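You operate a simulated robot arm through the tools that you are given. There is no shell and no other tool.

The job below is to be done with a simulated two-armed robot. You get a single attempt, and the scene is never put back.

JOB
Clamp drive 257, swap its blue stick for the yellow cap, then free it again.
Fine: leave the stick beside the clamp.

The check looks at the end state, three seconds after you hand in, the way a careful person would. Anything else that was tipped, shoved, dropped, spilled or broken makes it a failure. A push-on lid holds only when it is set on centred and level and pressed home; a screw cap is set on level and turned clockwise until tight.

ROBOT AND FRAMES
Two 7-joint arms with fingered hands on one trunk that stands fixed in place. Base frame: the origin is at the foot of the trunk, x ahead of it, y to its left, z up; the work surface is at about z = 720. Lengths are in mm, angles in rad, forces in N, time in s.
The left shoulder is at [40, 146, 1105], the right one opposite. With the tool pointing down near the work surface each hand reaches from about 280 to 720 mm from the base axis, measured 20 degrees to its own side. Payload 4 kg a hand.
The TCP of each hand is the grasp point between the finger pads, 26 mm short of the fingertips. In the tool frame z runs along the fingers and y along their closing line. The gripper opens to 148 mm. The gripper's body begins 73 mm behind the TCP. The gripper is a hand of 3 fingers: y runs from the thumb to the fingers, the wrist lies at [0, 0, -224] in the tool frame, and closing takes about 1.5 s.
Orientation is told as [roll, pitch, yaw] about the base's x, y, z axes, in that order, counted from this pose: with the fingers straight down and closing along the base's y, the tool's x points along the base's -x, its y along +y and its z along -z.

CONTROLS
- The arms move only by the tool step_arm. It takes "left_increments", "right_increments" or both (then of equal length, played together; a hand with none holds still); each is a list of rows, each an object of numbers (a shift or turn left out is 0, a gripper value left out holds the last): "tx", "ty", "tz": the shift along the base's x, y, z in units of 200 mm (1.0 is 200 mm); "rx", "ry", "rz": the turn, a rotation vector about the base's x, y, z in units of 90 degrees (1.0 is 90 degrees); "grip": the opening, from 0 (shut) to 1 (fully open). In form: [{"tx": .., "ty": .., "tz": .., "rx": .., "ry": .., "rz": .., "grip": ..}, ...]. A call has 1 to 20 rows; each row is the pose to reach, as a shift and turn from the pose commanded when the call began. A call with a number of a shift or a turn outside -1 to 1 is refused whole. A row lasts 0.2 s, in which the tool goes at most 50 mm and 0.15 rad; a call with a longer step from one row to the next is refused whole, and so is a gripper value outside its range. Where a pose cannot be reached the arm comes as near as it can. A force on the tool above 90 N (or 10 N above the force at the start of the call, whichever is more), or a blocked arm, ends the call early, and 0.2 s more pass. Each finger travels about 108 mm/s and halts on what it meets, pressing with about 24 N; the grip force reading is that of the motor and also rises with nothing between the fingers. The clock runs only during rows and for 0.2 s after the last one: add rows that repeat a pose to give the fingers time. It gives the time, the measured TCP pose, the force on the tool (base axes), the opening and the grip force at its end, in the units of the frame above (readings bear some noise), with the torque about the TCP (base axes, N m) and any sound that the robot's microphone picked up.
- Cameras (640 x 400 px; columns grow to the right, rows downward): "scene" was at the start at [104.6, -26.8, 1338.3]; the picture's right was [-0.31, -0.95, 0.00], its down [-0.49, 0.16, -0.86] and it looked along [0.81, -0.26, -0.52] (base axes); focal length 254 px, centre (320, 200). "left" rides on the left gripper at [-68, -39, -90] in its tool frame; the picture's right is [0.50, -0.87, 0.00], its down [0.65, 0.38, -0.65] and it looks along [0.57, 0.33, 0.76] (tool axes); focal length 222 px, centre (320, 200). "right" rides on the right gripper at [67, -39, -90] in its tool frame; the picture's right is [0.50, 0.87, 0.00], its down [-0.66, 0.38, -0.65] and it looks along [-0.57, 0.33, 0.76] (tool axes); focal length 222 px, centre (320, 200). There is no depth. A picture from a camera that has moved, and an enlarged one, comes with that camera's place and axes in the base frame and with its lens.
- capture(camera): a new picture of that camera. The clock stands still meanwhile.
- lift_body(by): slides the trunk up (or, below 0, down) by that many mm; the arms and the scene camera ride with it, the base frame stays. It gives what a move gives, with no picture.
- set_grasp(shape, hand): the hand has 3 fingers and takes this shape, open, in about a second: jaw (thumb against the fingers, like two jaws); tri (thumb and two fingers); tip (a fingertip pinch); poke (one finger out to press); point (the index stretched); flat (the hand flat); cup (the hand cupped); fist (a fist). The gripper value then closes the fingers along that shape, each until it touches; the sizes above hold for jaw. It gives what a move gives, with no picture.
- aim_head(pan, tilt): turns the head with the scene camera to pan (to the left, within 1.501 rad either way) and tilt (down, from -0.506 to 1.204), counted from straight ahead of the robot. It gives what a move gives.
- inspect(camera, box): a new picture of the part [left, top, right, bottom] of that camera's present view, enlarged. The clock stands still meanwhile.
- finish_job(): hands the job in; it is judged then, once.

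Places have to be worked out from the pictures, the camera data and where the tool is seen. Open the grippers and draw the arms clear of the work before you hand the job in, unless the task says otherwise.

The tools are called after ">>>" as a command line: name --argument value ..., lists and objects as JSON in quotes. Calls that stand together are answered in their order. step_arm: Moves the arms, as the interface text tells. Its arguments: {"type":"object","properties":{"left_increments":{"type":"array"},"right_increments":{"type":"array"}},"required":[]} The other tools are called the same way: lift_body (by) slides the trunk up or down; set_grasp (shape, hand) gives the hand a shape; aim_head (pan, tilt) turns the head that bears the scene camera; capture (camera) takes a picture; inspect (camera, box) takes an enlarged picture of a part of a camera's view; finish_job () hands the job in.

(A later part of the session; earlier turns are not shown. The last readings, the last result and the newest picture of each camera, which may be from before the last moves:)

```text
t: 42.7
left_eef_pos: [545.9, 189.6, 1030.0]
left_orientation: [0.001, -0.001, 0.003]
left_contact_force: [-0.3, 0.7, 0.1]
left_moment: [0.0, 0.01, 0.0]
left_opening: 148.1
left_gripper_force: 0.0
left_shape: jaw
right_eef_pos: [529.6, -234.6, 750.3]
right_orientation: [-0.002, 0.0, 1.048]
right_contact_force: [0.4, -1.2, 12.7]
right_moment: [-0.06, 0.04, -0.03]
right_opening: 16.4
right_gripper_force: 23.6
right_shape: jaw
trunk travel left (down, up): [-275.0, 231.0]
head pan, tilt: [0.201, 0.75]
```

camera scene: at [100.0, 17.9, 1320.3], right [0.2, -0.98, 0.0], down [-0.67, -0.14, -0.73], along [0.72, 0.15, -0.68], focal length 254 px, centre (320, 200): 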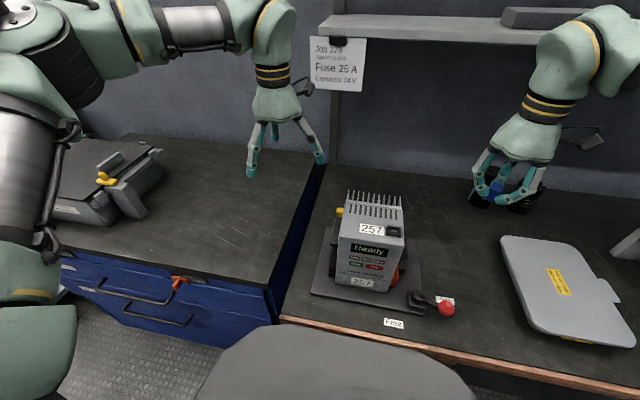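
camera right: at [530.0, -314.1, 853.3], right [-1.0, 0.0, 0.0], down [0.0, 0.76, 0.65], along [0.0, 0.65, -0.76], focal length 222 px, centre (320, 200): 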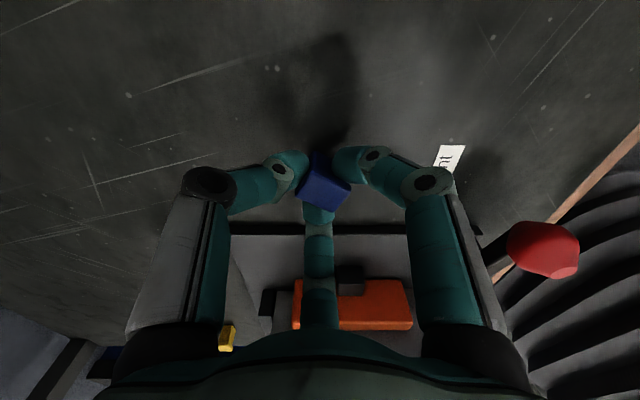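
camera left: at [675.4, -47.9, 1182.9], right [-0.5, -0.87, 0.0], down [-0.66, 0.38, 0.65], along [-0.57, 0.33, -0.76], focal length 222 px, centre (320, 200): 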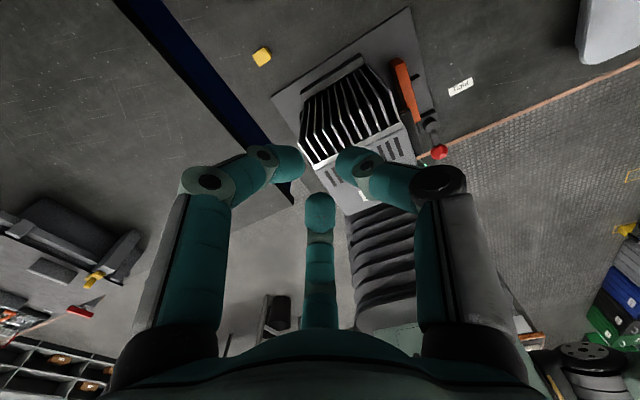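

Contact felt (12.7 N) at TCP z 750, so the stick is standing on the table. I'll ease up 1 mm, open the fingers evenly and then lift.

>>> step_arm --right_increments '[{"tz": 0.004, "grip": 0.02}, {"tz": 0.004, "grip": 0.15}, {"tz": 0.004, "grip": 0.25}, {"tz": 0.004, "grip": 0.35}, {"tz": 0.004, "grip": 0.5}, {"tz": 0.004, "grip": 0.5}]'

>>> capture --camera "right"

>>> inspect --camera "scene" --box '[430, 235, 490, 295]'

```text
t: 44.1
left_eef_pos: [546.8, 190.4, 1030.4]
left_orientation: [0.0, 0.0, 0.002]
left_contact_force: [0.0, -0.1, -0.2]
left_moment: [0.03, 0.01, -0.01]
left_opening: 148.2
left_gripper_force: 0.1
left_shape: jaw
right_eef_pos: [530.0, -234.0, 750.1]
right_orientation: [0.0, 0.001, 1.047]
right_contact_force: [-1.2, -0.4, 0.3]
right_moment: [0.03, -0.04, 0.03]
right_opening: 73.5
right_gripper_force: 0.1
right_shape: jaw
trunk travel left (down, up): [-275.0, 231.0]
head pan, tilt: [0.201, 0.75]
```

```text
taken
camera right: at [531.0, -313.8, 840.3], right [-1.0, 0.0, 0.0], down [0.0, 0.76, 0.65], along [0.0, 0.65, -0.76], focal length 222 px, centre (320, 200)
```

right: 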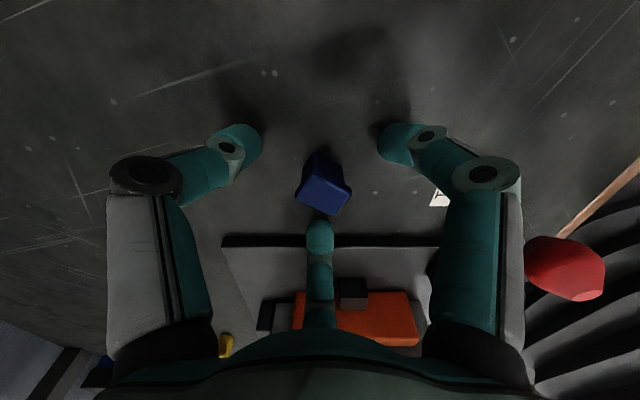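

```text
6.67 times, centred on (460, 265) of scene
camera zoom: at [100.1, 17.5, 1320.3], right [0.2, -0.98, 0.0], down [-0.67, -0.14, -0.73], along [0.72, 0.15, -0.68], focal length 1692 px, centre (-613, -233)
```

zoom: 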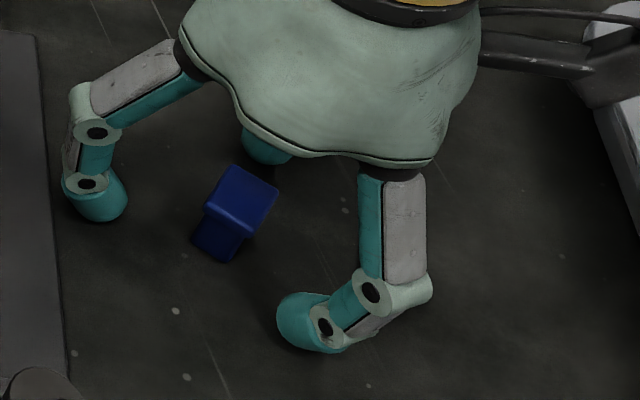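

The stick is standing upright beside the clamp. I'll lift the right hand straight up and park it to the right, while the left hand approaches the yellow cap from above.

>>> step_arm --right_increments '[{"tz": 0.1, "grip": 0.5}, {"tz": 0.3, "grip": 0.5}, {"tz": 0.5, "grip": 0.5}, {"tz": 0.7, "grip": 0.5}, {"tz": 0.9, "grip": 0.5}, {"tz": 1.0, "grip": 0.5}]' --left_increments '[{"tx": 0.1, "ty": -0.1, "tz": -0.1, "grip": 0.5}, {"tx": 0.2, "ty": -0.2, "tz": -0.2, "grip": 0.5}, {"tx": 0.3, "ty": -0.3, "tz": -0.3, "grip": 0.5}, {"tx": 0.4, "ty": -0.4, "tz": -0.42, "grip": 0.5}, {"tx": 0.5, "ty": -0.5, "tz": -0.55, "grip": 0.5}, {"tx": 0.55, "ty": -0.55, "tz": -0.65, "grip": 0.5}]'

>>> capture --camera "left"

>>> capture --camera "scene"

```text
t: 45.5
left_eef_pos: [656.7, 81.4, 899.6]
left_orientation: [0.0, 0.0, -0.001]
left_contact_force: [0.0, 0.8, 0.4]
left_moment: [0.02, -0.03, -0.04]
left_opening: 74.7
left_gripper_force: 0.1
left_shape: jaw
right_eef_pos: [530.5, -238.4, 951.3]
right_orientation: [0.001, 0.0, 1.05]
right_contact_force: [0.0, 0.4, -0.5]
right_moment: [0.02, 0.0, 0.02]
right_opening: 73.4
right_gripper_force: 0.1
right_shape: jaw
trunk travel left (down, up): [-275.0, 231.0]
head pan, tilt: [0.201, 0.75]
```

```text
taken
camera left: at [725.0, 43.3, 991.2], right [-0.5, -0.87, 0.0], down [-0.66, 0.38, 0.65], along [-0.57, 0.33, -0.76], focal length 222 px, centre (320, 200)
```

left: 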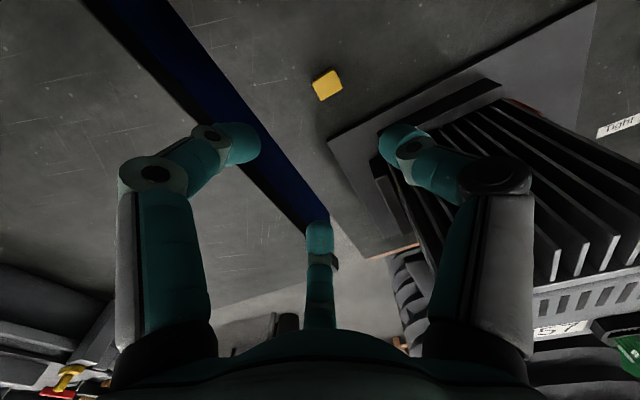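

```text
taken
camera scene: at [100.4, 17.2, 1320.3], right [0.2, -0.98, 0.0], down [-0.67, -0.14, -0.73], along [0.72, 0.15, -0.68], focal length 254 px, centre (320, 200)
```

scene: 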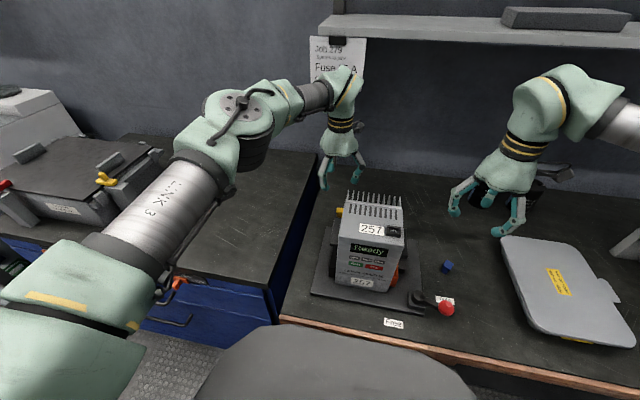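

Left hand reaches well. I'll zoom on the cap for an exact fix before descending.

>>> inspect --camera "left" --box '[297, 56, 357, 116]'

>>> inspect --camera "scene" --box '[430, 250, 464, 280]'

```text
6.67 times, centred on (327, 86) of left
camera zoom: at [725.0, 43.3, 991.2], right [-0.5, -0.87, 0.0], down [-0.66, 0.38, 0.65], along [-0.57, 0.33, -0.76], focal length 1481 px, centre (273, 960)
```

zoom: 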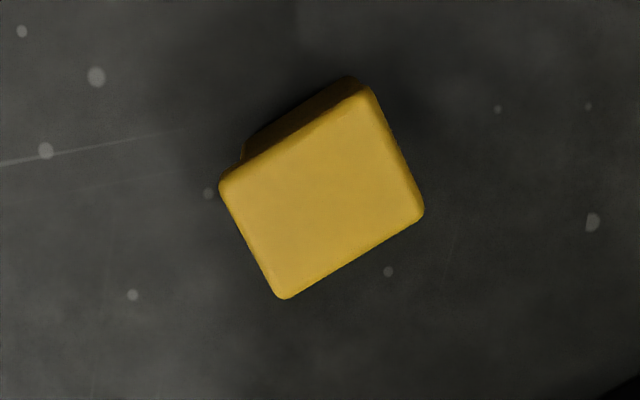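

```text
13.33 times, centred on (447, 265) of scene
camera zoom: at [100.4, 17.2, 1320.3], right [0.2, -0.98, 0.0], down [-0.67, -0.14, -0.73], along [0.72, 0.15, -0.68], focal length 3384 px, centre (-1373, -667)
```

zoom: 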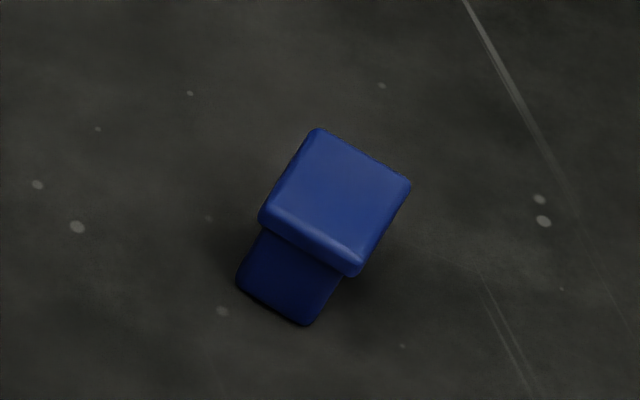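

The cap's head is centred at (668.7, 67.2), about 19 x 24.5 mm, axis-aligned. I'll go above it at z ≈ 800 and verify.

>>> step_arm --left_increments '[{"tx": 0.03, "ty": -0.035, "tz": -0.15, "grip": 0.45}, {"tx": 0.06, "ty": -0.074, "tz": -0.33, "grip": 0.45}, {"tx": 0.06, "ty": -0.074, "tz": -0.5, "grip": 0.45}, {"tx": 0.06, "ty": -0.074, "tz": -0.5, "grip": 0.45}, {"tx": 0.06, "ty": -0.074, "tz": -0.5, "grip": 0.45}]'

>>> capture --camera "left"

>>> inspect --camera "left" --box '[270, 90, 370, 190]'

```text
t: 46.7
left_eef_pos: [663.1, 63.7, 803.9]
left_orientation: [0.0, 0.001, 0.0]
left_contact_force: [0.3, 0.0, -0.8]
left_moment: [0.02, 0.0, 0.01]
left_opening: 67.1
left_gripper_force: 0.1
left_shape: jaw
left hand out of reach, approached as far as the arm can: row 3, 4, 5
right_eef_pos: [530.7, -237.2, 950.7]
right_orientation: [0.001, 0.0, 1.05]
right_contact_force: [-0.3, -1.0, 0.6]
right_moment: [-0.01, -0.01, 0.0]
right_opening: 73.5
right_gripper_force: 0.0
right_shape: jaw
trunk travel left (down, up): [-275.0, 231.0]
head pan, tilt: [0.201, 0.75]
```

```text
taken
camera left: at [731.1, 26.3, 893.7], right [-0.5, -0.87, 0.0], down [-0.66, 0.38, 0.65], along [-0.57, 0.33, -0.76], focal length 222 px, centre (320, 200)
```

left: 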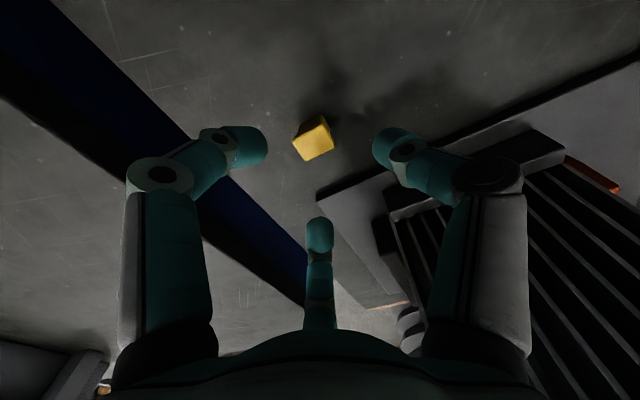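

```text
4.00 times, centred on (320, 140) of left
camera zoom: at [731.1, 26.3, 893.7], right [-0.5, -0.87, 0.0], down [-0.66, 0.38, 0.65], along [-0.57, 0.33, -0.76], focal length 888 px, centre (320, 440)
```

zoom: 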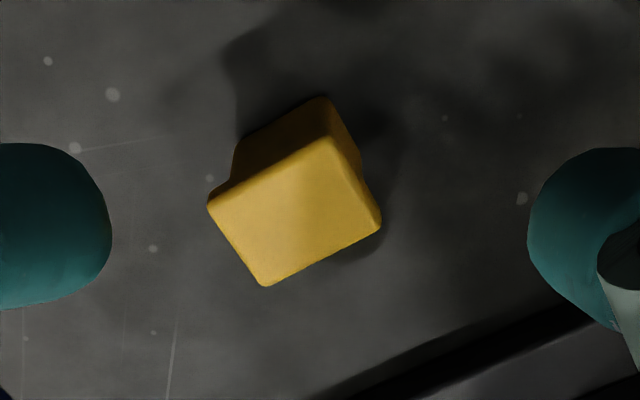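

The cap is just at the edge of the left arm's reach with the hand vertical (hand stopped at 663, 64). Tilting the hand about 7.5 degrees so the wrist is nearer the robot will fix that; I'll tilt and check where the hand ends up.

>>> step_arm --left_increments '[{"tx": -0.012, "ty": 0.002, "ry": -0.083, "grip": 0.45}, {"tx": -0.012, "ty": 0.002, "ry": -0.083, "grip": 0.45}, {"tx": -0.012, "ty": 0.002, "ry": -0.083, "grip": 0.45}]'

>>> inspect --camera "left" --box '[270, 90, 370, 190]'

```text
t: 47.5
left_eef_pos: [662.0, 65.6, 801.8]
left_orientation: [-0.002, -0.131, 0.001]
left_contact_force: [-0.1, -0.6, 0.6]
left_moment: [-0.01, -0.02, -0.04]
left_opening: 66.7
left_gripper_force: 0.0
left_shape: jaw
right_eef_pos: [529.5, -238.5, 951.0]
right_orientation: [0.0, 0.002, 1.049]
right_contact_force: [0.6, -0.3, -0.2]
right_moment: [-0.03, 0.0, 0.01]
right_opening: 73.5
right_gripper_force: 0.1
right_shape: jaw
trunk travel left (down, up): [-275.0, 231.0]
head pan, tilt: [0.201, 0.75]
```

```text
4.00 times, centred on (320, 140) of left
camera zoom: at [717.2, 27.2, 901.8], right [-0.49, -0.87, -0.06], down [-0.74, 0.38, 0.56], along [-0.46, 0.33, -0.82], focal length 888 px, centre (320, 440)
```

zoom: 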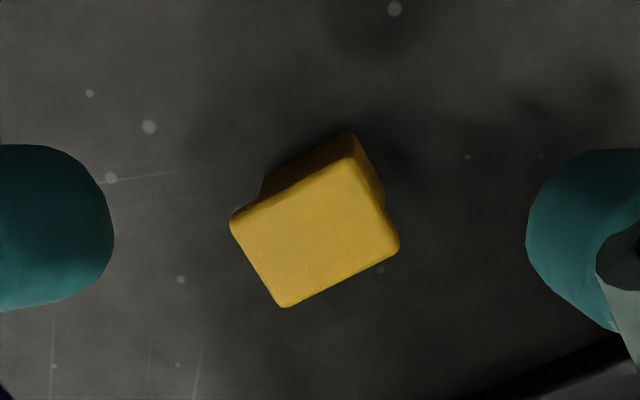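

With the tilt the hand is at (662, 65.6, 802) and the cap's head centre reads (668.7, 67.8). I'll shift +4.8, +1.9 mm and lower to about z 766, then recheck.

>>> step_arm --left_increments '[{"tx": 0.024, "ty": 0.0095, "tz": -0.06, "grip": 0.45}, {"tx": 0.024, "ty": 0.0095, "tz": -0.13, "grip": 0.45}, {"tx": 0.024, "ty": 0.0095, "tz": -0.18, "grip": 0.45}, {"tx": 0.024, "ty": 0.0095, "tz": -0.18, "grip": 0.45}, {"tx": 0.024, "ty": 0.0095, "tz": -0.18, "grip": 0.45}]'

>>> capture --camera "left"

>>> inspect --camera "left" --box '[260, 120, 380, 240]'

```text
t: 48.7
left_eef_pos: [666.3, 67.3, 766.3]
left_orientation: [0.001, -0.131, 0.001]
left_contact_force: [0.2, -0.7, 1.0]
left_moment: [0.0, -0.01, 0.0]
left_opening: 66.4
left_gripper_force: 0.1
left_shape: jaw
right_eef_pos: [529.8, -237.5, 950.3]
right_orientation: [0.001, 0.0, 1.048]
right_contact_force: [0.5, 0.7, 0.6]
right_moment: [0.02, 0.02, 0.0]
right_opening: 73.5
right_gripper_force: 0.1
right_shape: jaw
trunk travel left (down, up): [-275.0, 231.0]
head pan, tilt: [0.201, 0.75]
```

```text
taken
camera left: at [721.7, 29.4, 865.2], right [-0.5, -0.87, -0.06], down [-0.73, 0.38, 0.56], along [-0.46, 0.33, -0.82], focal length 222 px, centre (320, 200)
```

left: 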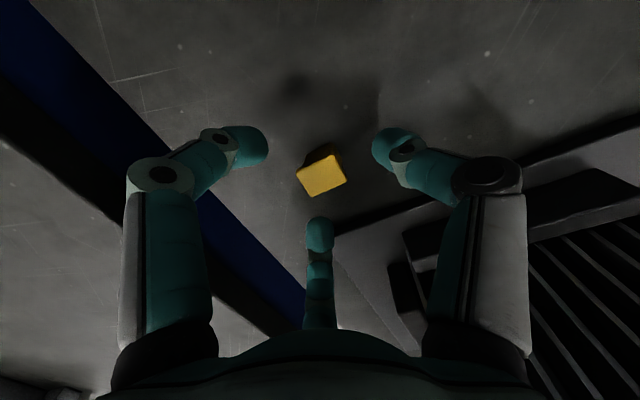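

```text
3.33 times, centred on (320, 180) of left
camera zoom: at [721.7, 29.4, 865.2], right [-0.5, -0.87, -0.06], down [-0.73, 0.38, 0.56], along [-0.46, 0.33, -0.82], focal length 740 px, centre (320, 267)
```

zoom: 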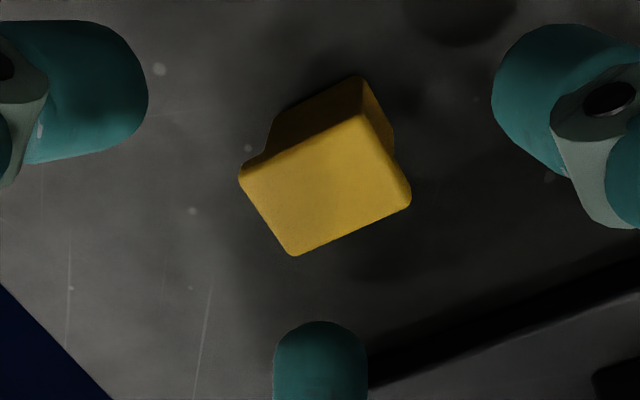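

The cap is centred relative to the grasp point within about 0.5 mm. I'll lower to z ≈ 754 and close on it gently.

>>> step_arm --left_increments '[{"tz": -0.04, "grip": 0.45}, {"tz": -0.062, "grip": 0.45}, {"tz": -0.062, "grip": 0.35}, {"tz": -0.062, "grip": 0.28}, {"tz": -0.062, "grip": 0.22}, {"tz": -0.062, "grip": 0.16}, {"tz": -0.062, "grip": 0.08}, {"tz": -0.062, "grip": 0.02}, {"tz": -0.062, "grip": 0.02}]'

>>> inspect --camera "left" --box '[240, 120, 400, 260]'

```text
t: 50.7
left_eef_pos: [665.9, 66.6, 753.6]
left_orientation: [0.0, -0.133, 0.002]
left_contact_force: [0.0, 0.2, 0.1]
left_moment: [0.0, -0.02, 0.0]
left_opening: 14.2
left_gripper_force: 23.6
left_shape: jaw
right_eef_pos: [530.5, -238.2, 949.8]
right_orientation: [0.0, 0.002, 1.05]
right_contact_force: [-1.3, -0.6, 0.6]
right_moment: [0.01, 0.0, 0.02]
right_opening: 73.7
right_gripper_force: 0.0
right_shape: jaw
trunk travel left (down, up): [-275.0, 231.0]
head pan, tilt: [0.201, 0.75]
```

```text
2.86 times, centred on (320, 190) of left
camera zoom: at [721.5, 28.7, 852.8], right [-0.49, -0.87, -0.06], down [-0.73, 0.38, 0.56], along [-0.46, 0.33, -0.82], focal length 635 px, centre (320, 229)
```

zoom: 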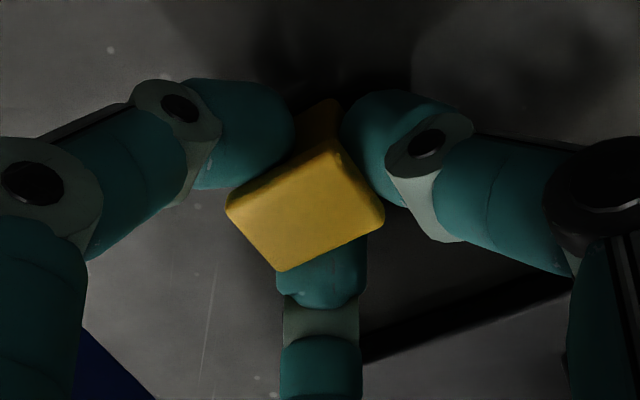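

The grip has closed at 14.2 mm with 24 N; the head looks a little closer to the camera than before, so I'll lift slowly and inspect how the cap sits in the fingers.

>>> step_arm --left_increments '[{"tz": 0.03, "grip": 0.02}, {"tz": 0.1, "grip": 0.02}, {"tz": 0.25, "grip": 0.02}, {"tz": 0.45, "grip": 0.02}, {"tz": 0.65, "grip": 0.02}, {"tz": 0.65, "grip": 0.02}]'

>>> capture --camera "left"

>>> inspect --camera "left" --box '[240, 120, 400, 260]'

>>> capture --camera "scene"

```text
t: 52.1
left_eef_pos: [663.6, 67.2, 886.8]
left_orientation: [-0.001, -0.13, 0.0]
left_contact_force: [0.1, 0.6, -0.1]
left_moment: [-0.02, -0.04, -0.03]
left_opening: 14.0
left_gripper_force: 24.2
left_shape: jaw
right_eef_pos: [530.5, -237.8, 950.5]
right_orientation: [0.002, 0.0, 1.05]
right_contact_force: [0.1, -0.3, -0.8]
right_moment: [0.01, 0.03, 0.01]
right_opening: 73.5
right_gripper_force: 0.1
right_shape: jaw
trunk travel left (down, up): [-275.0, 231.0]
head pan, tilt: [0.201, 0.75]
```

```text
taken
camera left: at [719.8, 29.5, 985.2], right [-0.5, -0.87, -0.06], down [-0.73, 0.38, 0.56], along [-0.46, 0.33, -0.82], focal length 222 px, centre (320, 200)
```

left: 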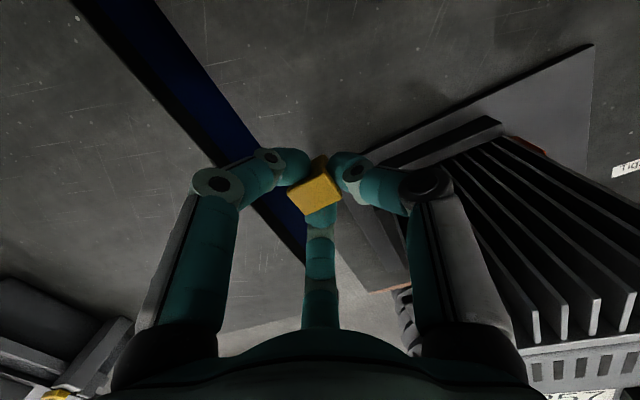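

```text
2.86 times, centred on (320, 190) of left
camera zoom: at [719.8, 29.5, 985.2], right [-0.5, -0.87, -0.06], down [-0.73, 0.38, 0.56], along [-0.46, 0.33, -0.82], focal length 635 px, centre (320, 229)
```

zoom: 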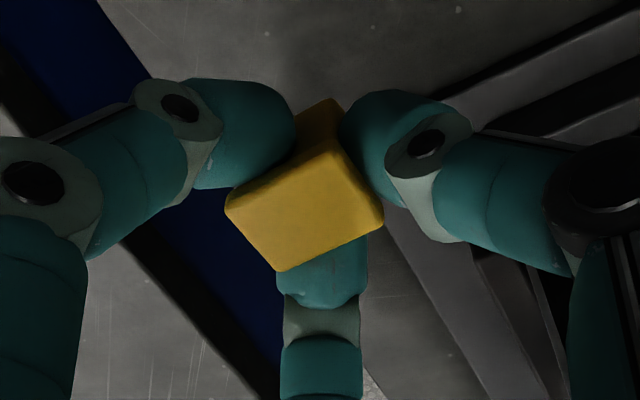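

```text
taken
camera scene: at [100.8, 17.5, 1320.2], right [0.2, -0.98, 0.0], down [-0.67, -0.14, -0.73], along [0.72, 0.15, -0.68], focal length 254 px, centre (320, 200)
```

scene: 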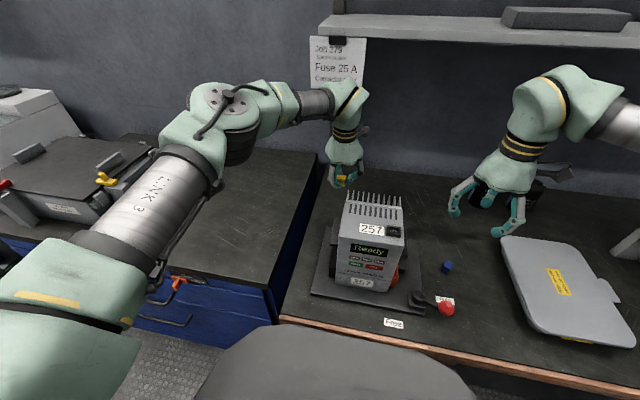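

The cap is lifted. I'll zoom in with the head camera on the held cap to judge its tilt.

>>> inspect --camera "scene" --box '[320, 155, 370, 205]'

>>> inspect --camera "left" --box '[280, 140, 350, 210]'

```text
8.00 times, centred on (345, 180) of scene
camera zoom: at [100.8, 17.5, 1320.2], right [0.2, -0.98, 0.0], down [-0.67, -0.14, -0.73], along [0.72, 0.15, -0.68], focal length 2031 px, centre (120, 360)
```

zoom: 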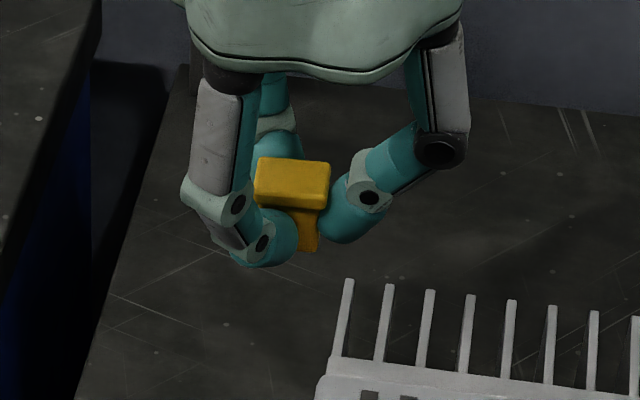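

```text
5.71 times, centred on (315, 175) of left
camera zoom: at [719.8, 29.5, 985.2], right [-0.5, -0.87, -0.06], down [-0.73, 0.38, 0.56], along [-0.46, 0.33, -0.82], focal length 1269 px, centre (349, 343)
```

zoom: 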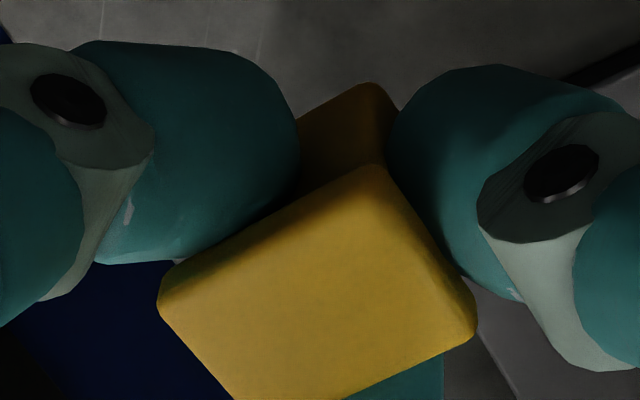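

I need the cap's tilt precisely, so I'll take a tighter zoom of it.

>>> inspect --camera "scene" --box '[332, 168, 368, 192]'

```text
16.00 times, centred on (350, 180) of scene
camera zoom: at [100.8, 17.5, 1320.2], right [0.2, -0.98, 0.0], down [-0.67, -0.14, -0.73], along [0.72, 0.15, -0.68], focal length 4061 px, centre (-160, 520)
```

zoom: 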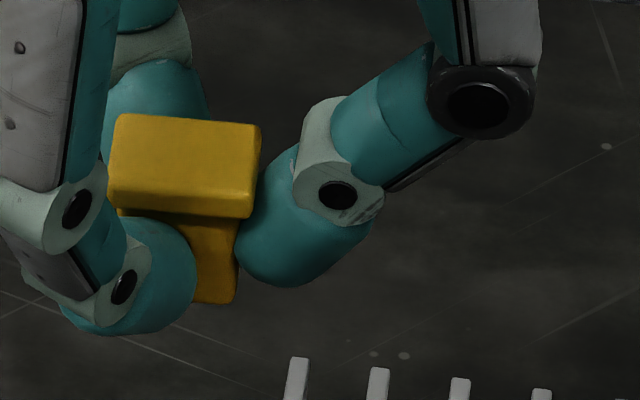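

The cap is held with its head about 5 mm below the TCP. I'll raise it well clear of the fins and start toward the socket, and move the right hand up and back so its camera can watch from the -y side.

>>> step_arm --left_increments '[{"tz": 0.2, "grip": 0.02}, {"tz": 0.4, "grip": 0.02}, {"tz": 0.6, "grip": 0.02}, {"tx": -0.15, "ty": -0.08, "tz": 0.64, "grip": 0.02}, {"tx": -0.3, "ty": -0.18, "tz": 0.64, "grip": 0.02}, {"tx": -0.47, "ty": -0.28, "tz": 0.64, "grip": 0.02}, {"tx": -0.6, "ty": -0.38, "tz": 0.64, "grip": 0.02}]' --right_increments '[{"tz": 0.2, "grip": 0.5}, {"tx": -0.05, "ty": -0.05, "tz": 0.4, "grip": 0.5}, {"tx": -0.12, "ty": -0.1, "tz": 0.6, "grip": 0.5}, {"tx": -0.2, "ty": -0.15, "tz": 0.8, "grip": 0.5}, {"tx": -0.3, "ty": -0.2, "tz": 0.98, "grip": 0.5}, {"tx": -0.37, "ty": -0.21, "tz": 0.98, "grip": 0.5}, {"tx": -0.37, "ty": -0.21, "tz": 0.98, "grip": 0.5}]'

>>> capture --camera "scene"

>>> capture --camera "right"

```text
t: 53.7
left_eef_pos: [544.8, -11.9, 1011.4]
left_orientation: [0.001, -0.131, 0.003]
left_contact_force: [0.2, -0.1, 0.5]
left_moment: [-0.01, -0.03, -0.03]
left_opening: 14.3
left_gripper_force: 23.8
left_shape: jaw
right_eef_pos: [454.1, -278.3, 1145.8]
right_orientation: [0.001, 0.0, 1.05]
right_contact_force: [-0.1, -0.9, 0.3]
right_moment: [-0.01, 0.05, -0.01]
right_opening: 73.6
right_gripper_force: 0.0
right_shape: jaw
trunk travel left (down, up): [-275.0, 231.0]
head pan, tilt: [0.201, 0.75]
```

```text
taken
camera scene: at [99.8, 17.0, 1320.3], right [0.2, -0.98, 0.0], down [-0.67, -0.14, -0.73], along [0.72, 0.15, -0.68], focal length 254 px, centre (320, 200)
```

scene: 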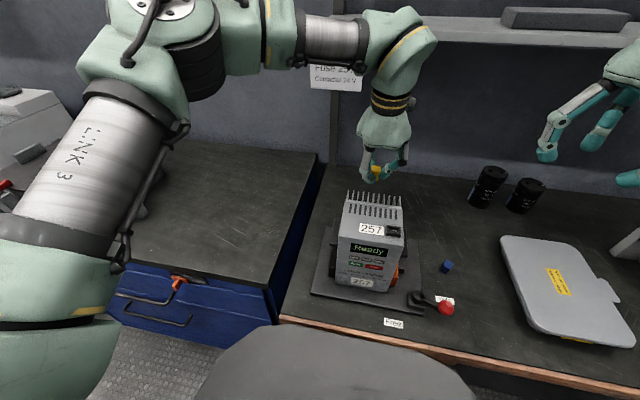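

```text
taken
camera right: at [455.4, -357.3, 1236.1], right [-1.0, 0.0, 0.0], down [0.0, 0.76, 0.65], along [0.0, 0.65, -0.76], focal length 222 px, centre (320, 200)
```

right: 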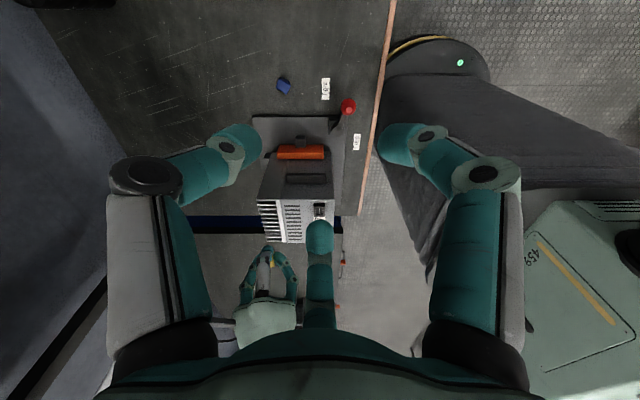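

The right camera can see the held cap from the -y side. I'll zoom there.

>>> inspect --camera "right" --box '[235, 235, 310, 300]'

>>> inspect --camera "scene" --box '[355, 150, 415, 195]'

```text
6.15 times, centred on (272, 268) of right
camera zoom: at [455.4, -357.3, 1236.1], right [-1.0, 0.0, 0.0], down [0.0, 0.76, 0.65], along [0.0, 0.65, -0.76], focal length 1367 px, centre (612, -215)
```

zoom: 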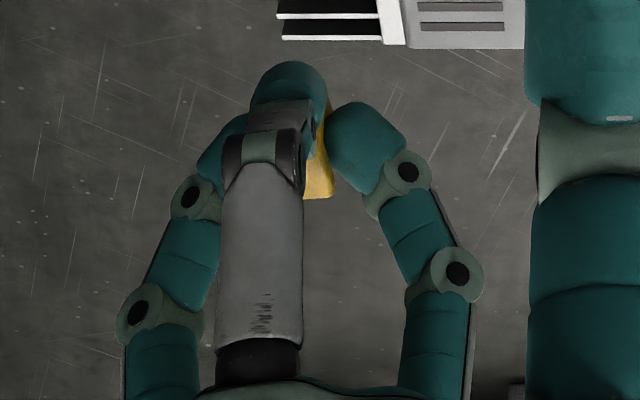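

```text
8.89 times, centred on (385, 172) of scene
camera zoom: at [99.8, 17.0, 1320.3], right [0.2, -0.98, 0.0], down [-0.67, -0.14, -0.73], along [0.72, 0.15, -0.68], focal length 2256 px, centre (-258, 444)
```

zoom: 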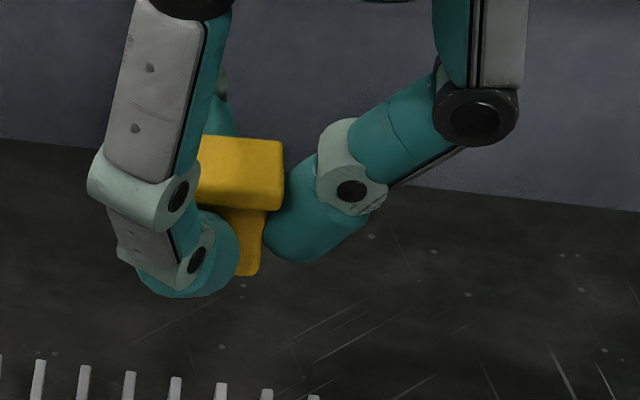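

The thumb blocks that view. I'll bring the cap over the socket at a hover, and move the right hand so its camera looks in from the front-right gap between the left fingers.

>>> step_arm --left_increments '[{"tx": -0.1, "ty": -0.06, "tz": -0.02, "grip": 0.02}, {"tx": -0.2, "ty": -0.12, "tz": -0.04, "grip": 0.02}, {"tx": -0.3, "ty": -0.18, "tz": -0.06, "grip": 0.02}, {"tx": -0.4, "ty": -0.24, "tz": -0.07, "grip": 0.02}, {"tx": -0.4525, "ty": -0.267, "tz": -0.08, "grip": 0.02}, {"tx": -0.4525, "ty": -0.267, "tz": -0.08, "grip": 0.02}, {"tx": -0.4525, "ty": -0.267, "tz": -0.08, "grip": 0.02}]' --right_increments '[{"tx": -0.15, "ty": 0.0, "tz": 0.05, "rz": -0.08, "grip": 0.5}, {"tx": -0.3, "ty": 0.0, "tz": 0.1, "rz": -0.16, "grip": 0.5}, {"tx": -0.45, "ty": 0.1, "tz": 0.15, "rz": -0.24, "grip": 0.5}, {"tx": -0.55, "ty": 0.2, "tz": 0.15, "rz": -0.32, "grip": 0.5}, {"tx": -0.65, "ty": 0.3, "tz": 0.15, "rz": -0.4, "grip": 0.5}, {"tx": -0.65, "ty": 0.42, "tz": 0.15, "rz": -0.48, "grip": 0.5}, {"tx": -0.65, "ty": 0.42, "tz": 0.15, "rz": -0.5, "grip": 0.5}]'

>>> capture --camera "right"

>>> capture --camera "scene"

```text
t: 55.3
left_eef_pos: [454.5, -64.0, 995.3]
left_orientation: [-0.001, -0.13, -0.001]
left_contact_force: [0.0, -0.5, 0.3]
left_moment: [0.02, 0.02, 0.01]
left_opening: 13.8
left_gripper_force: 24.3
left_shape: jaw
right_eef_pos: [325.0, -195.2, 1177.9]
right_orientation: [0.003, -0.001, 0.261]
right_contact_force: [-0.7, 0.3, -0.3]
right_moment: [0.02, 0.02, -0.01]
right_opening: 73.5
right_gripper_force: 0.0
right_shape: jaw
trunk travel left (down, up): [-275.0, 231.0]
head pan, tilt: [0.201, 0.75]
```

```text
taken
camera right: at [270.2, -250.8, 1267.1], right [-0.71, 0.71, 0.0], down [0.54, 0.53, 0.65], along [0.46, 0.46, -0.76], focal length 222 px, centre (320, 200)
```

right: 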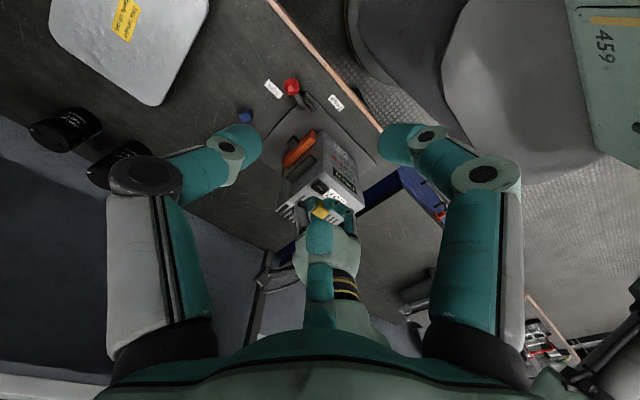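

```text
taken
camera scene: at [99.7, 16.5, 1320.4], right [0.2, -0.98, 0.0], down [-0.67, -0.14, -0.73], along [0.72, 0.15, -0.68], focal length 254 px, centre (320, 200)
```

scene: 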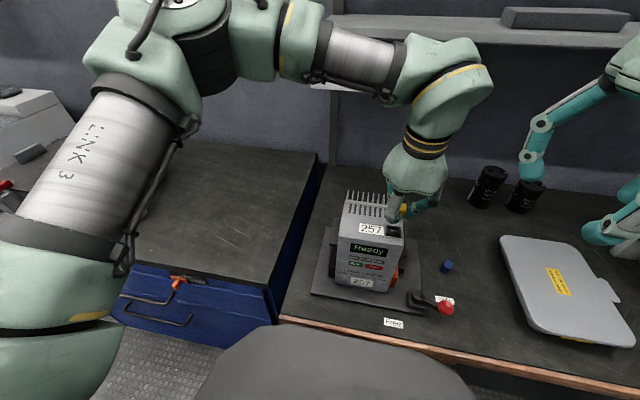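

>>> inspect --camera "right" --box '[300, 185, 360, 235]'

>>> inspect --camera "scene" --box '[375, 190, 425, 245]'

>>> inspect --camera "left" --box '[260, 90, 400, 230]'

```text
8.00 times, centred on (330, 210) of right
camera zoom: at [270.2, -250.8, 1267.1], right [-0.71, 0.71, 0.0], down [0.54, 0.53, 0.65], along [0.46, 0.46, -0.76], focal length 1777 px, centre (240, 120)
```

zoom: 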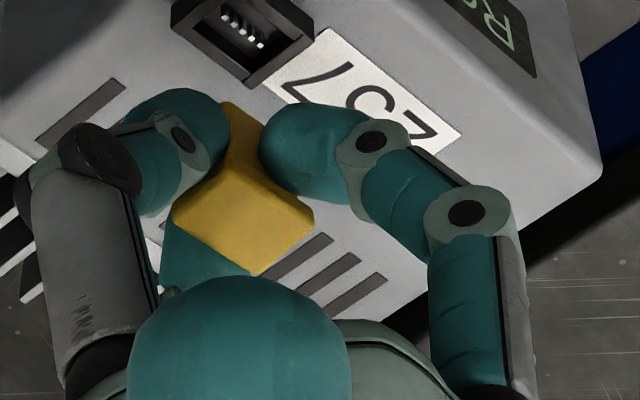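

```text
7.27 times, centred on (400, 218) of scene
camera zoom: at [99.7, 16.5, 1320.4], right [0.2, -0.98, 0.0], down [-0.67, -0.14, -0.73], along [0.72, 0.15, -0.68], focal length 1846 px, centre (-262, 73)
```

zoom: 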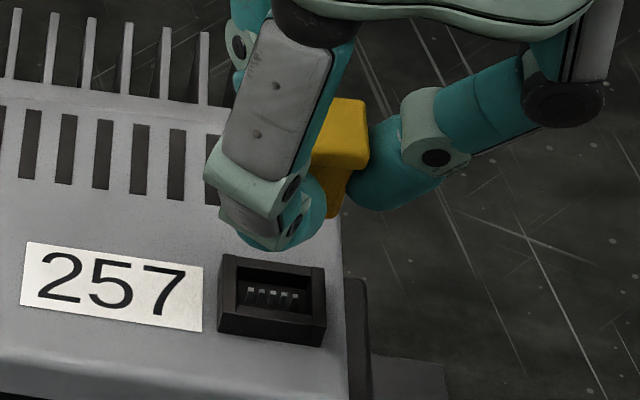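

```text
2.86 times, centred on (330, 160) of left
camera zoom: at [510.5, -101.9, 1095.6], right [-0.5, -0.87, -0.07], down [-0.74, 0.38, 0.56], along [-0.46, 0.33, -0.82], focal length 635 px, centre (291, 314)
```

zoom: 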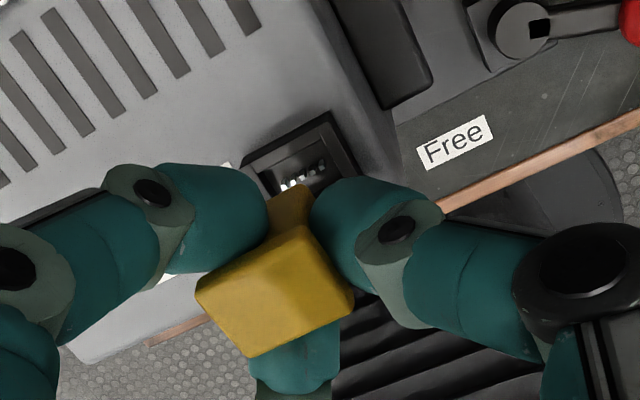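

Both hand cameras suggest the cap leans roughly 10 degrees (its lower end toward +x), i.e. it followed the tilted hand. I'll rotate the hand back to vertical over the socket and re-measure.

>>> step_arm --left_increments '[{"ry": 0.045, "grip": 0.02}, {"ry": 0.083, "grip": 0.02}, {"ry": 0.083, "grip": 0.02}, {"ry": 0.083, "grip": 0.02}]'

>>> inspect --camera "right" --box '[305, 185, 355, 225]'

>>> inspect --camera "left" --box '[270, 130, 370, 230]'

>>> inspect --camera "scene" --box '[385, 195, 425, 230]'

```text
t: 56.3
left_eef_pos: [455.4, -63.3, 995.8]
left_orientation: [0.0, 0.0, 0.002]
left_contact_force: [0.5, 0.4, -1.0]
left_moment: [0.02, 0.0, 0.02]
left_opening: 13.8
left_gripper_force: 24.0
left_shape: jaw
right_eef_pos: [325.2, -194.6, 1176.4]
right_orientation: [0.001, 0.0, 0.264]
right_contact_force: [0.4, -0.7, -0.1]
right_moment: [0.03, 0.0, -0.01]
right_opening: 73.6
right_gripper_force: 0.1
right_shape: jaw
trunk travel left (down, up): [-275.0, 231.0]
head pan, tilt: [0.201, 0.75]
```

```text
10.00 times, centred on (330, 205) of right
camera zoom: at [271.0, -250.3, 1267.1], right [-0.71, 0.71, 0.0], down [0.53, 0.54, 0.65], along [0.46, 0.46, -0.76], focal length 2221 px, centre (220, 150)
```

zoom: 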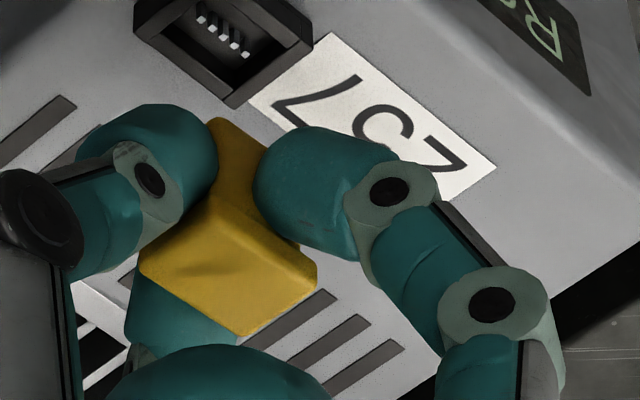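

```text
4.00 times, centred on (320, 180) of left
camera zoom: at [523.5, -101.0, 1087.3], right [-0.5, -0.87, 0.0], down [-0.66, 0.38, 0.65], along [-0.57, 0.33, -0.76], focal length 888 px, centre (320, 280)
```

zoom: 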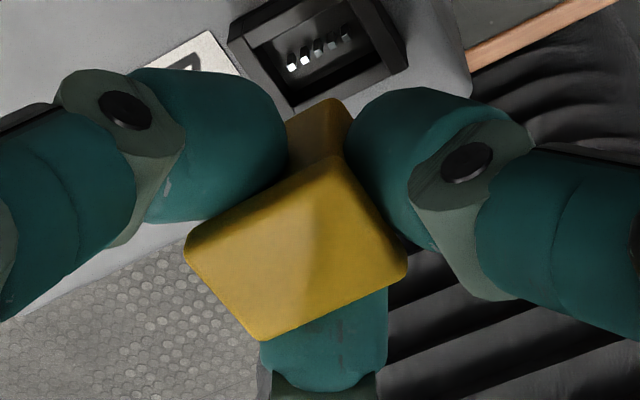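

```text
11.43 times, centred on (405, 212) of scene
camera zoom: at [100.3, 17.3, 1320.3], right [0.2, -0.98, 0.0], down [-0.67, -0.14, -0.73], along [0.72, 0.15, -0.68], focal length 2901 px, centre (-651, 57)
```

zoom: 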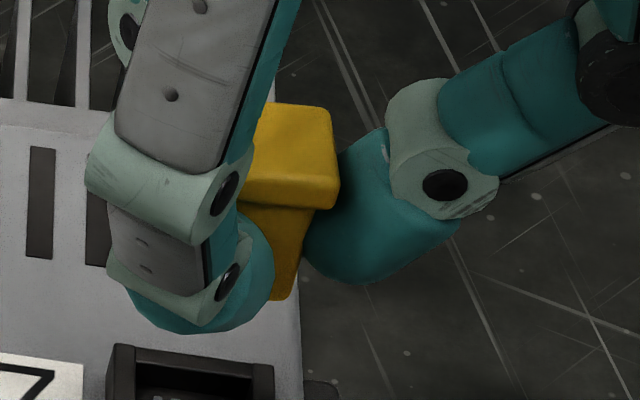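

The lean looks nearly gone. I'll zoom tighter on the neck and head from the right camera to quantify what remains.

>>> inspect --camera "right" --box '[318, 193, 346, 221]'

>>> inspect --camera "left" --box '[280, 145, 350, 220]'

```text
14.29 times, centred on (332, 207) of right
camera zoom: at [271.0, -250.3, 1267.1], right [-0.71, 0.71, 0.0], down [0.53, 0.54, 0.65], along [0.46, 0.46, -0.76], focal length 3173 px, centre (149, 100)
```

zoom: 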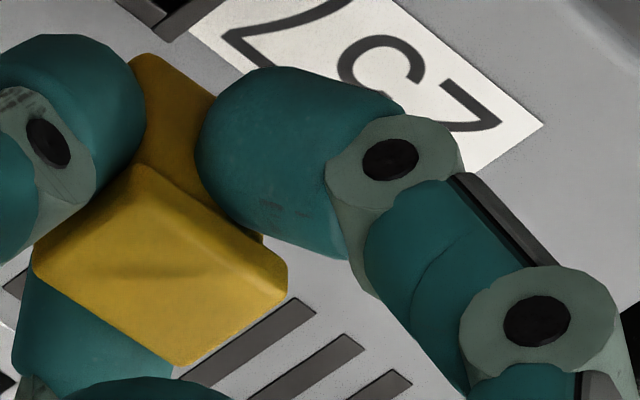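

```text
5.33 times, centred on (315, 182) of left
camera zoom: at [523.5, -101.0, 1087.3], right [-0.5, -0.87, 0.0], down [-0.66, 0.38, 0.65], along [-0.57, 0.33, -0.76], focal length 1185 px, centre (347, 293)
```

zoom: 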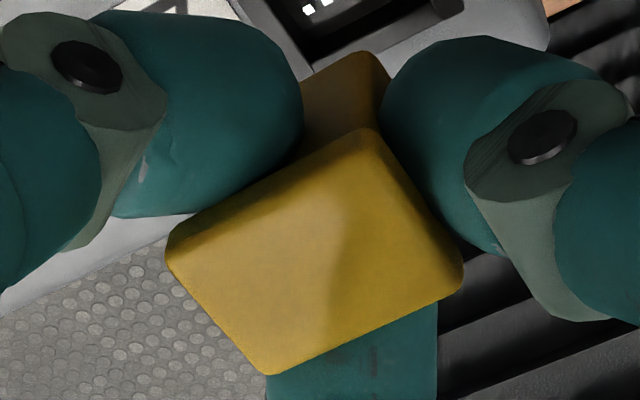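

The cap is now level within a few degrees (estimates: front edge a touch high), with its head centre around (458.5, -60.4, 993.5). I'll trim the pitch slightly, shift (-1.2, -2.2) mm, and descend to just above the socket to compare neck and opening directly.

>>> step_arm --left_increments '[{"tx": -0.006, "ty": -0.011, "tz": -0.03, "ry": -0.03, "grip": 0.02}, {"tx": -0.006, "ty": -0.011, "tz": -0.08, "ry": -0.03, "grip": 0.02}, {"tx": -0.006, "ty": -0.011, "tz": -0.11, "ry": -0.03, "grip": 0.02}, {"tx": -0.006, "ty": -0.011, "tz": -0.11, "ry": -0.03, "grip": 0.02}, {"tx": -0.006, "ty": -0.011, "tz": -0.11, "ry": -0.03, "grip": 0.02}]'

>>> inspect --camera "right" --box '[310, 183, 350, 218]'

>>> inspect --camera "left" --box '[270, 120, 370, 220]'

>>> inspect --camera "scene" --box '[385, 200, 420, 240]'

```text
t: 57.5
left_eef_pos: [454.9, -65.8, 973.2]
left_orientation: [-0.001, -0.048, 0.001]
left_contact_force: [0.1, -0.3, 0.2]
left_moment: [-0.02, -0.01, 0.01]
left_opening: 13.8
left_gripper_force: 24.1
left_shape: jaw
right_eef_pos: [325.6, -194.1, 1176.7]
right_orientation: [-0.001, 0.001, 0.262]
right_contact_force: [0.6, 0.6, 0.1]
right_moment: [0.01, -0.02, -0.01]
right_opening: 73.3
right_gripper_force: 0.1
right_shape: jaw
trunk travel left (down, up): [-275.0, 231.0]
head pan, tilt: [0.201, 0.75]
```

```text
11.43 times, centred on (330, 200) of right
camera zoom: at [271.0, -250.2, 1267.1], right [-0.71, 0.71, 0.0], down [0.53, 0.54, 0.65], along [0.46, 0.46, -0.76], focal length 2538 px, centre (206, 194)
```

zoom: 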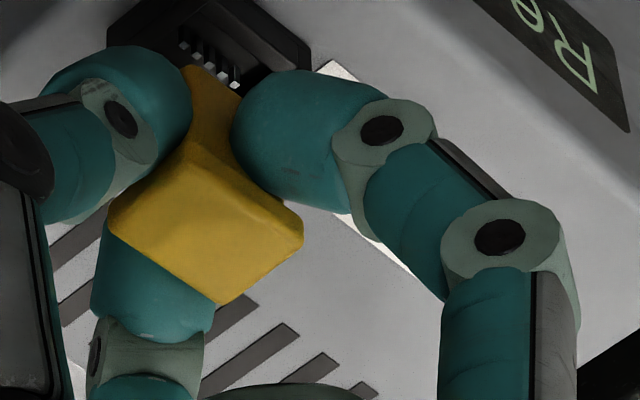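

```text
4.00 times, centred on (320, 170) of left
camera zoom: at [518.5, -103.2, 1068.7], right [-0.5, -0.87, -0.02], down [-0.69, 0.38, 0.62], along [-0.53, 0.33, -0.78], focal length 888 px, centre (320, 320)
```

zoom: 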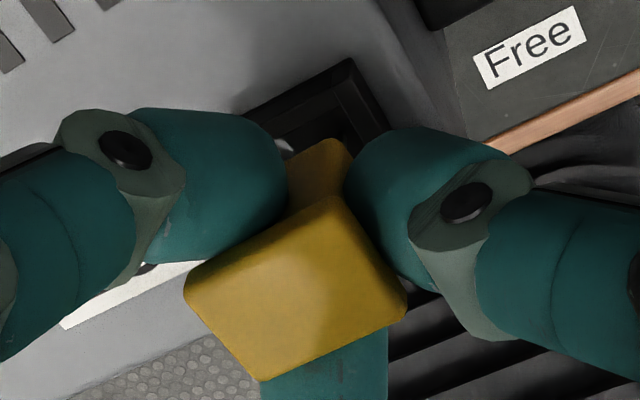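

```text
10.00 times, centred on (402, 220) of scene
camera zoom: at [100.3, 17.4, 1320.3], right [0.2, -0.98, 0.0], down [-0.67, -0.14, -0.73], along [0.72, 0.15, -0.68], focal length 2538 px, centre (-505, 0)
```

zoom: 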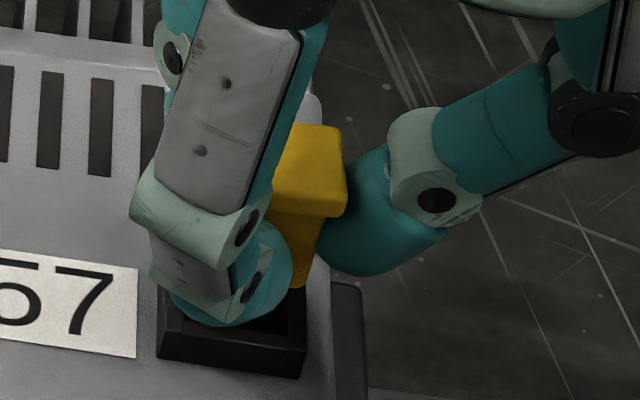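

The pitch looks level now; head edges in the scene view hint at a small sideways roll. I'll zoom tight on the head's edges to measure it.

>>> inspect --camera "scene" --box '[392, 208, 412, 232]'

>>> inspect --camera "right" --box '[318, 188, 346, 216]'

```text
16.00 times, centred on (402, 220) of scene
camera zoom: at [100.3, 17.4, 1320.3], right [0.2, -0.98, 0.0], down [-0.67, -0.14, -0.73], along [0.72, 0.15, -0.68], focal length 4061 px, centre (-992, -120)
```

zoom: 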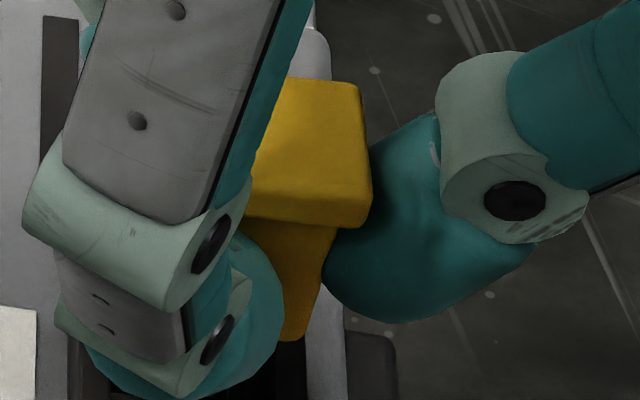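

```text
14.29 times, centred on (332, 202) of right
camera zoom: at [271.0, -250.2, 1267.1], right [-0.71, 0.71, 0.0], down [0.53, 0.54, 0.65], along [0.46, 0.46, -0.76], focal length 3173 px, centre (149, 171)
```

zoom: 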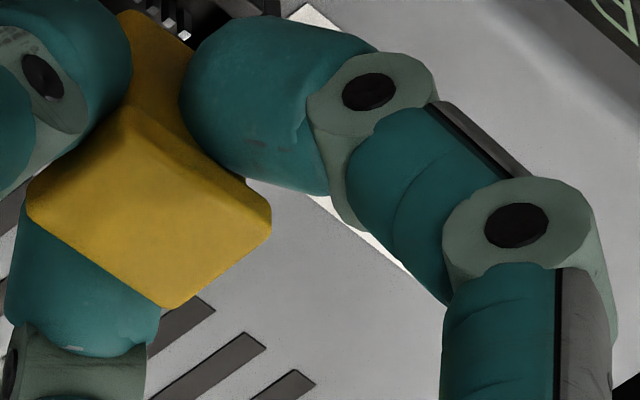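

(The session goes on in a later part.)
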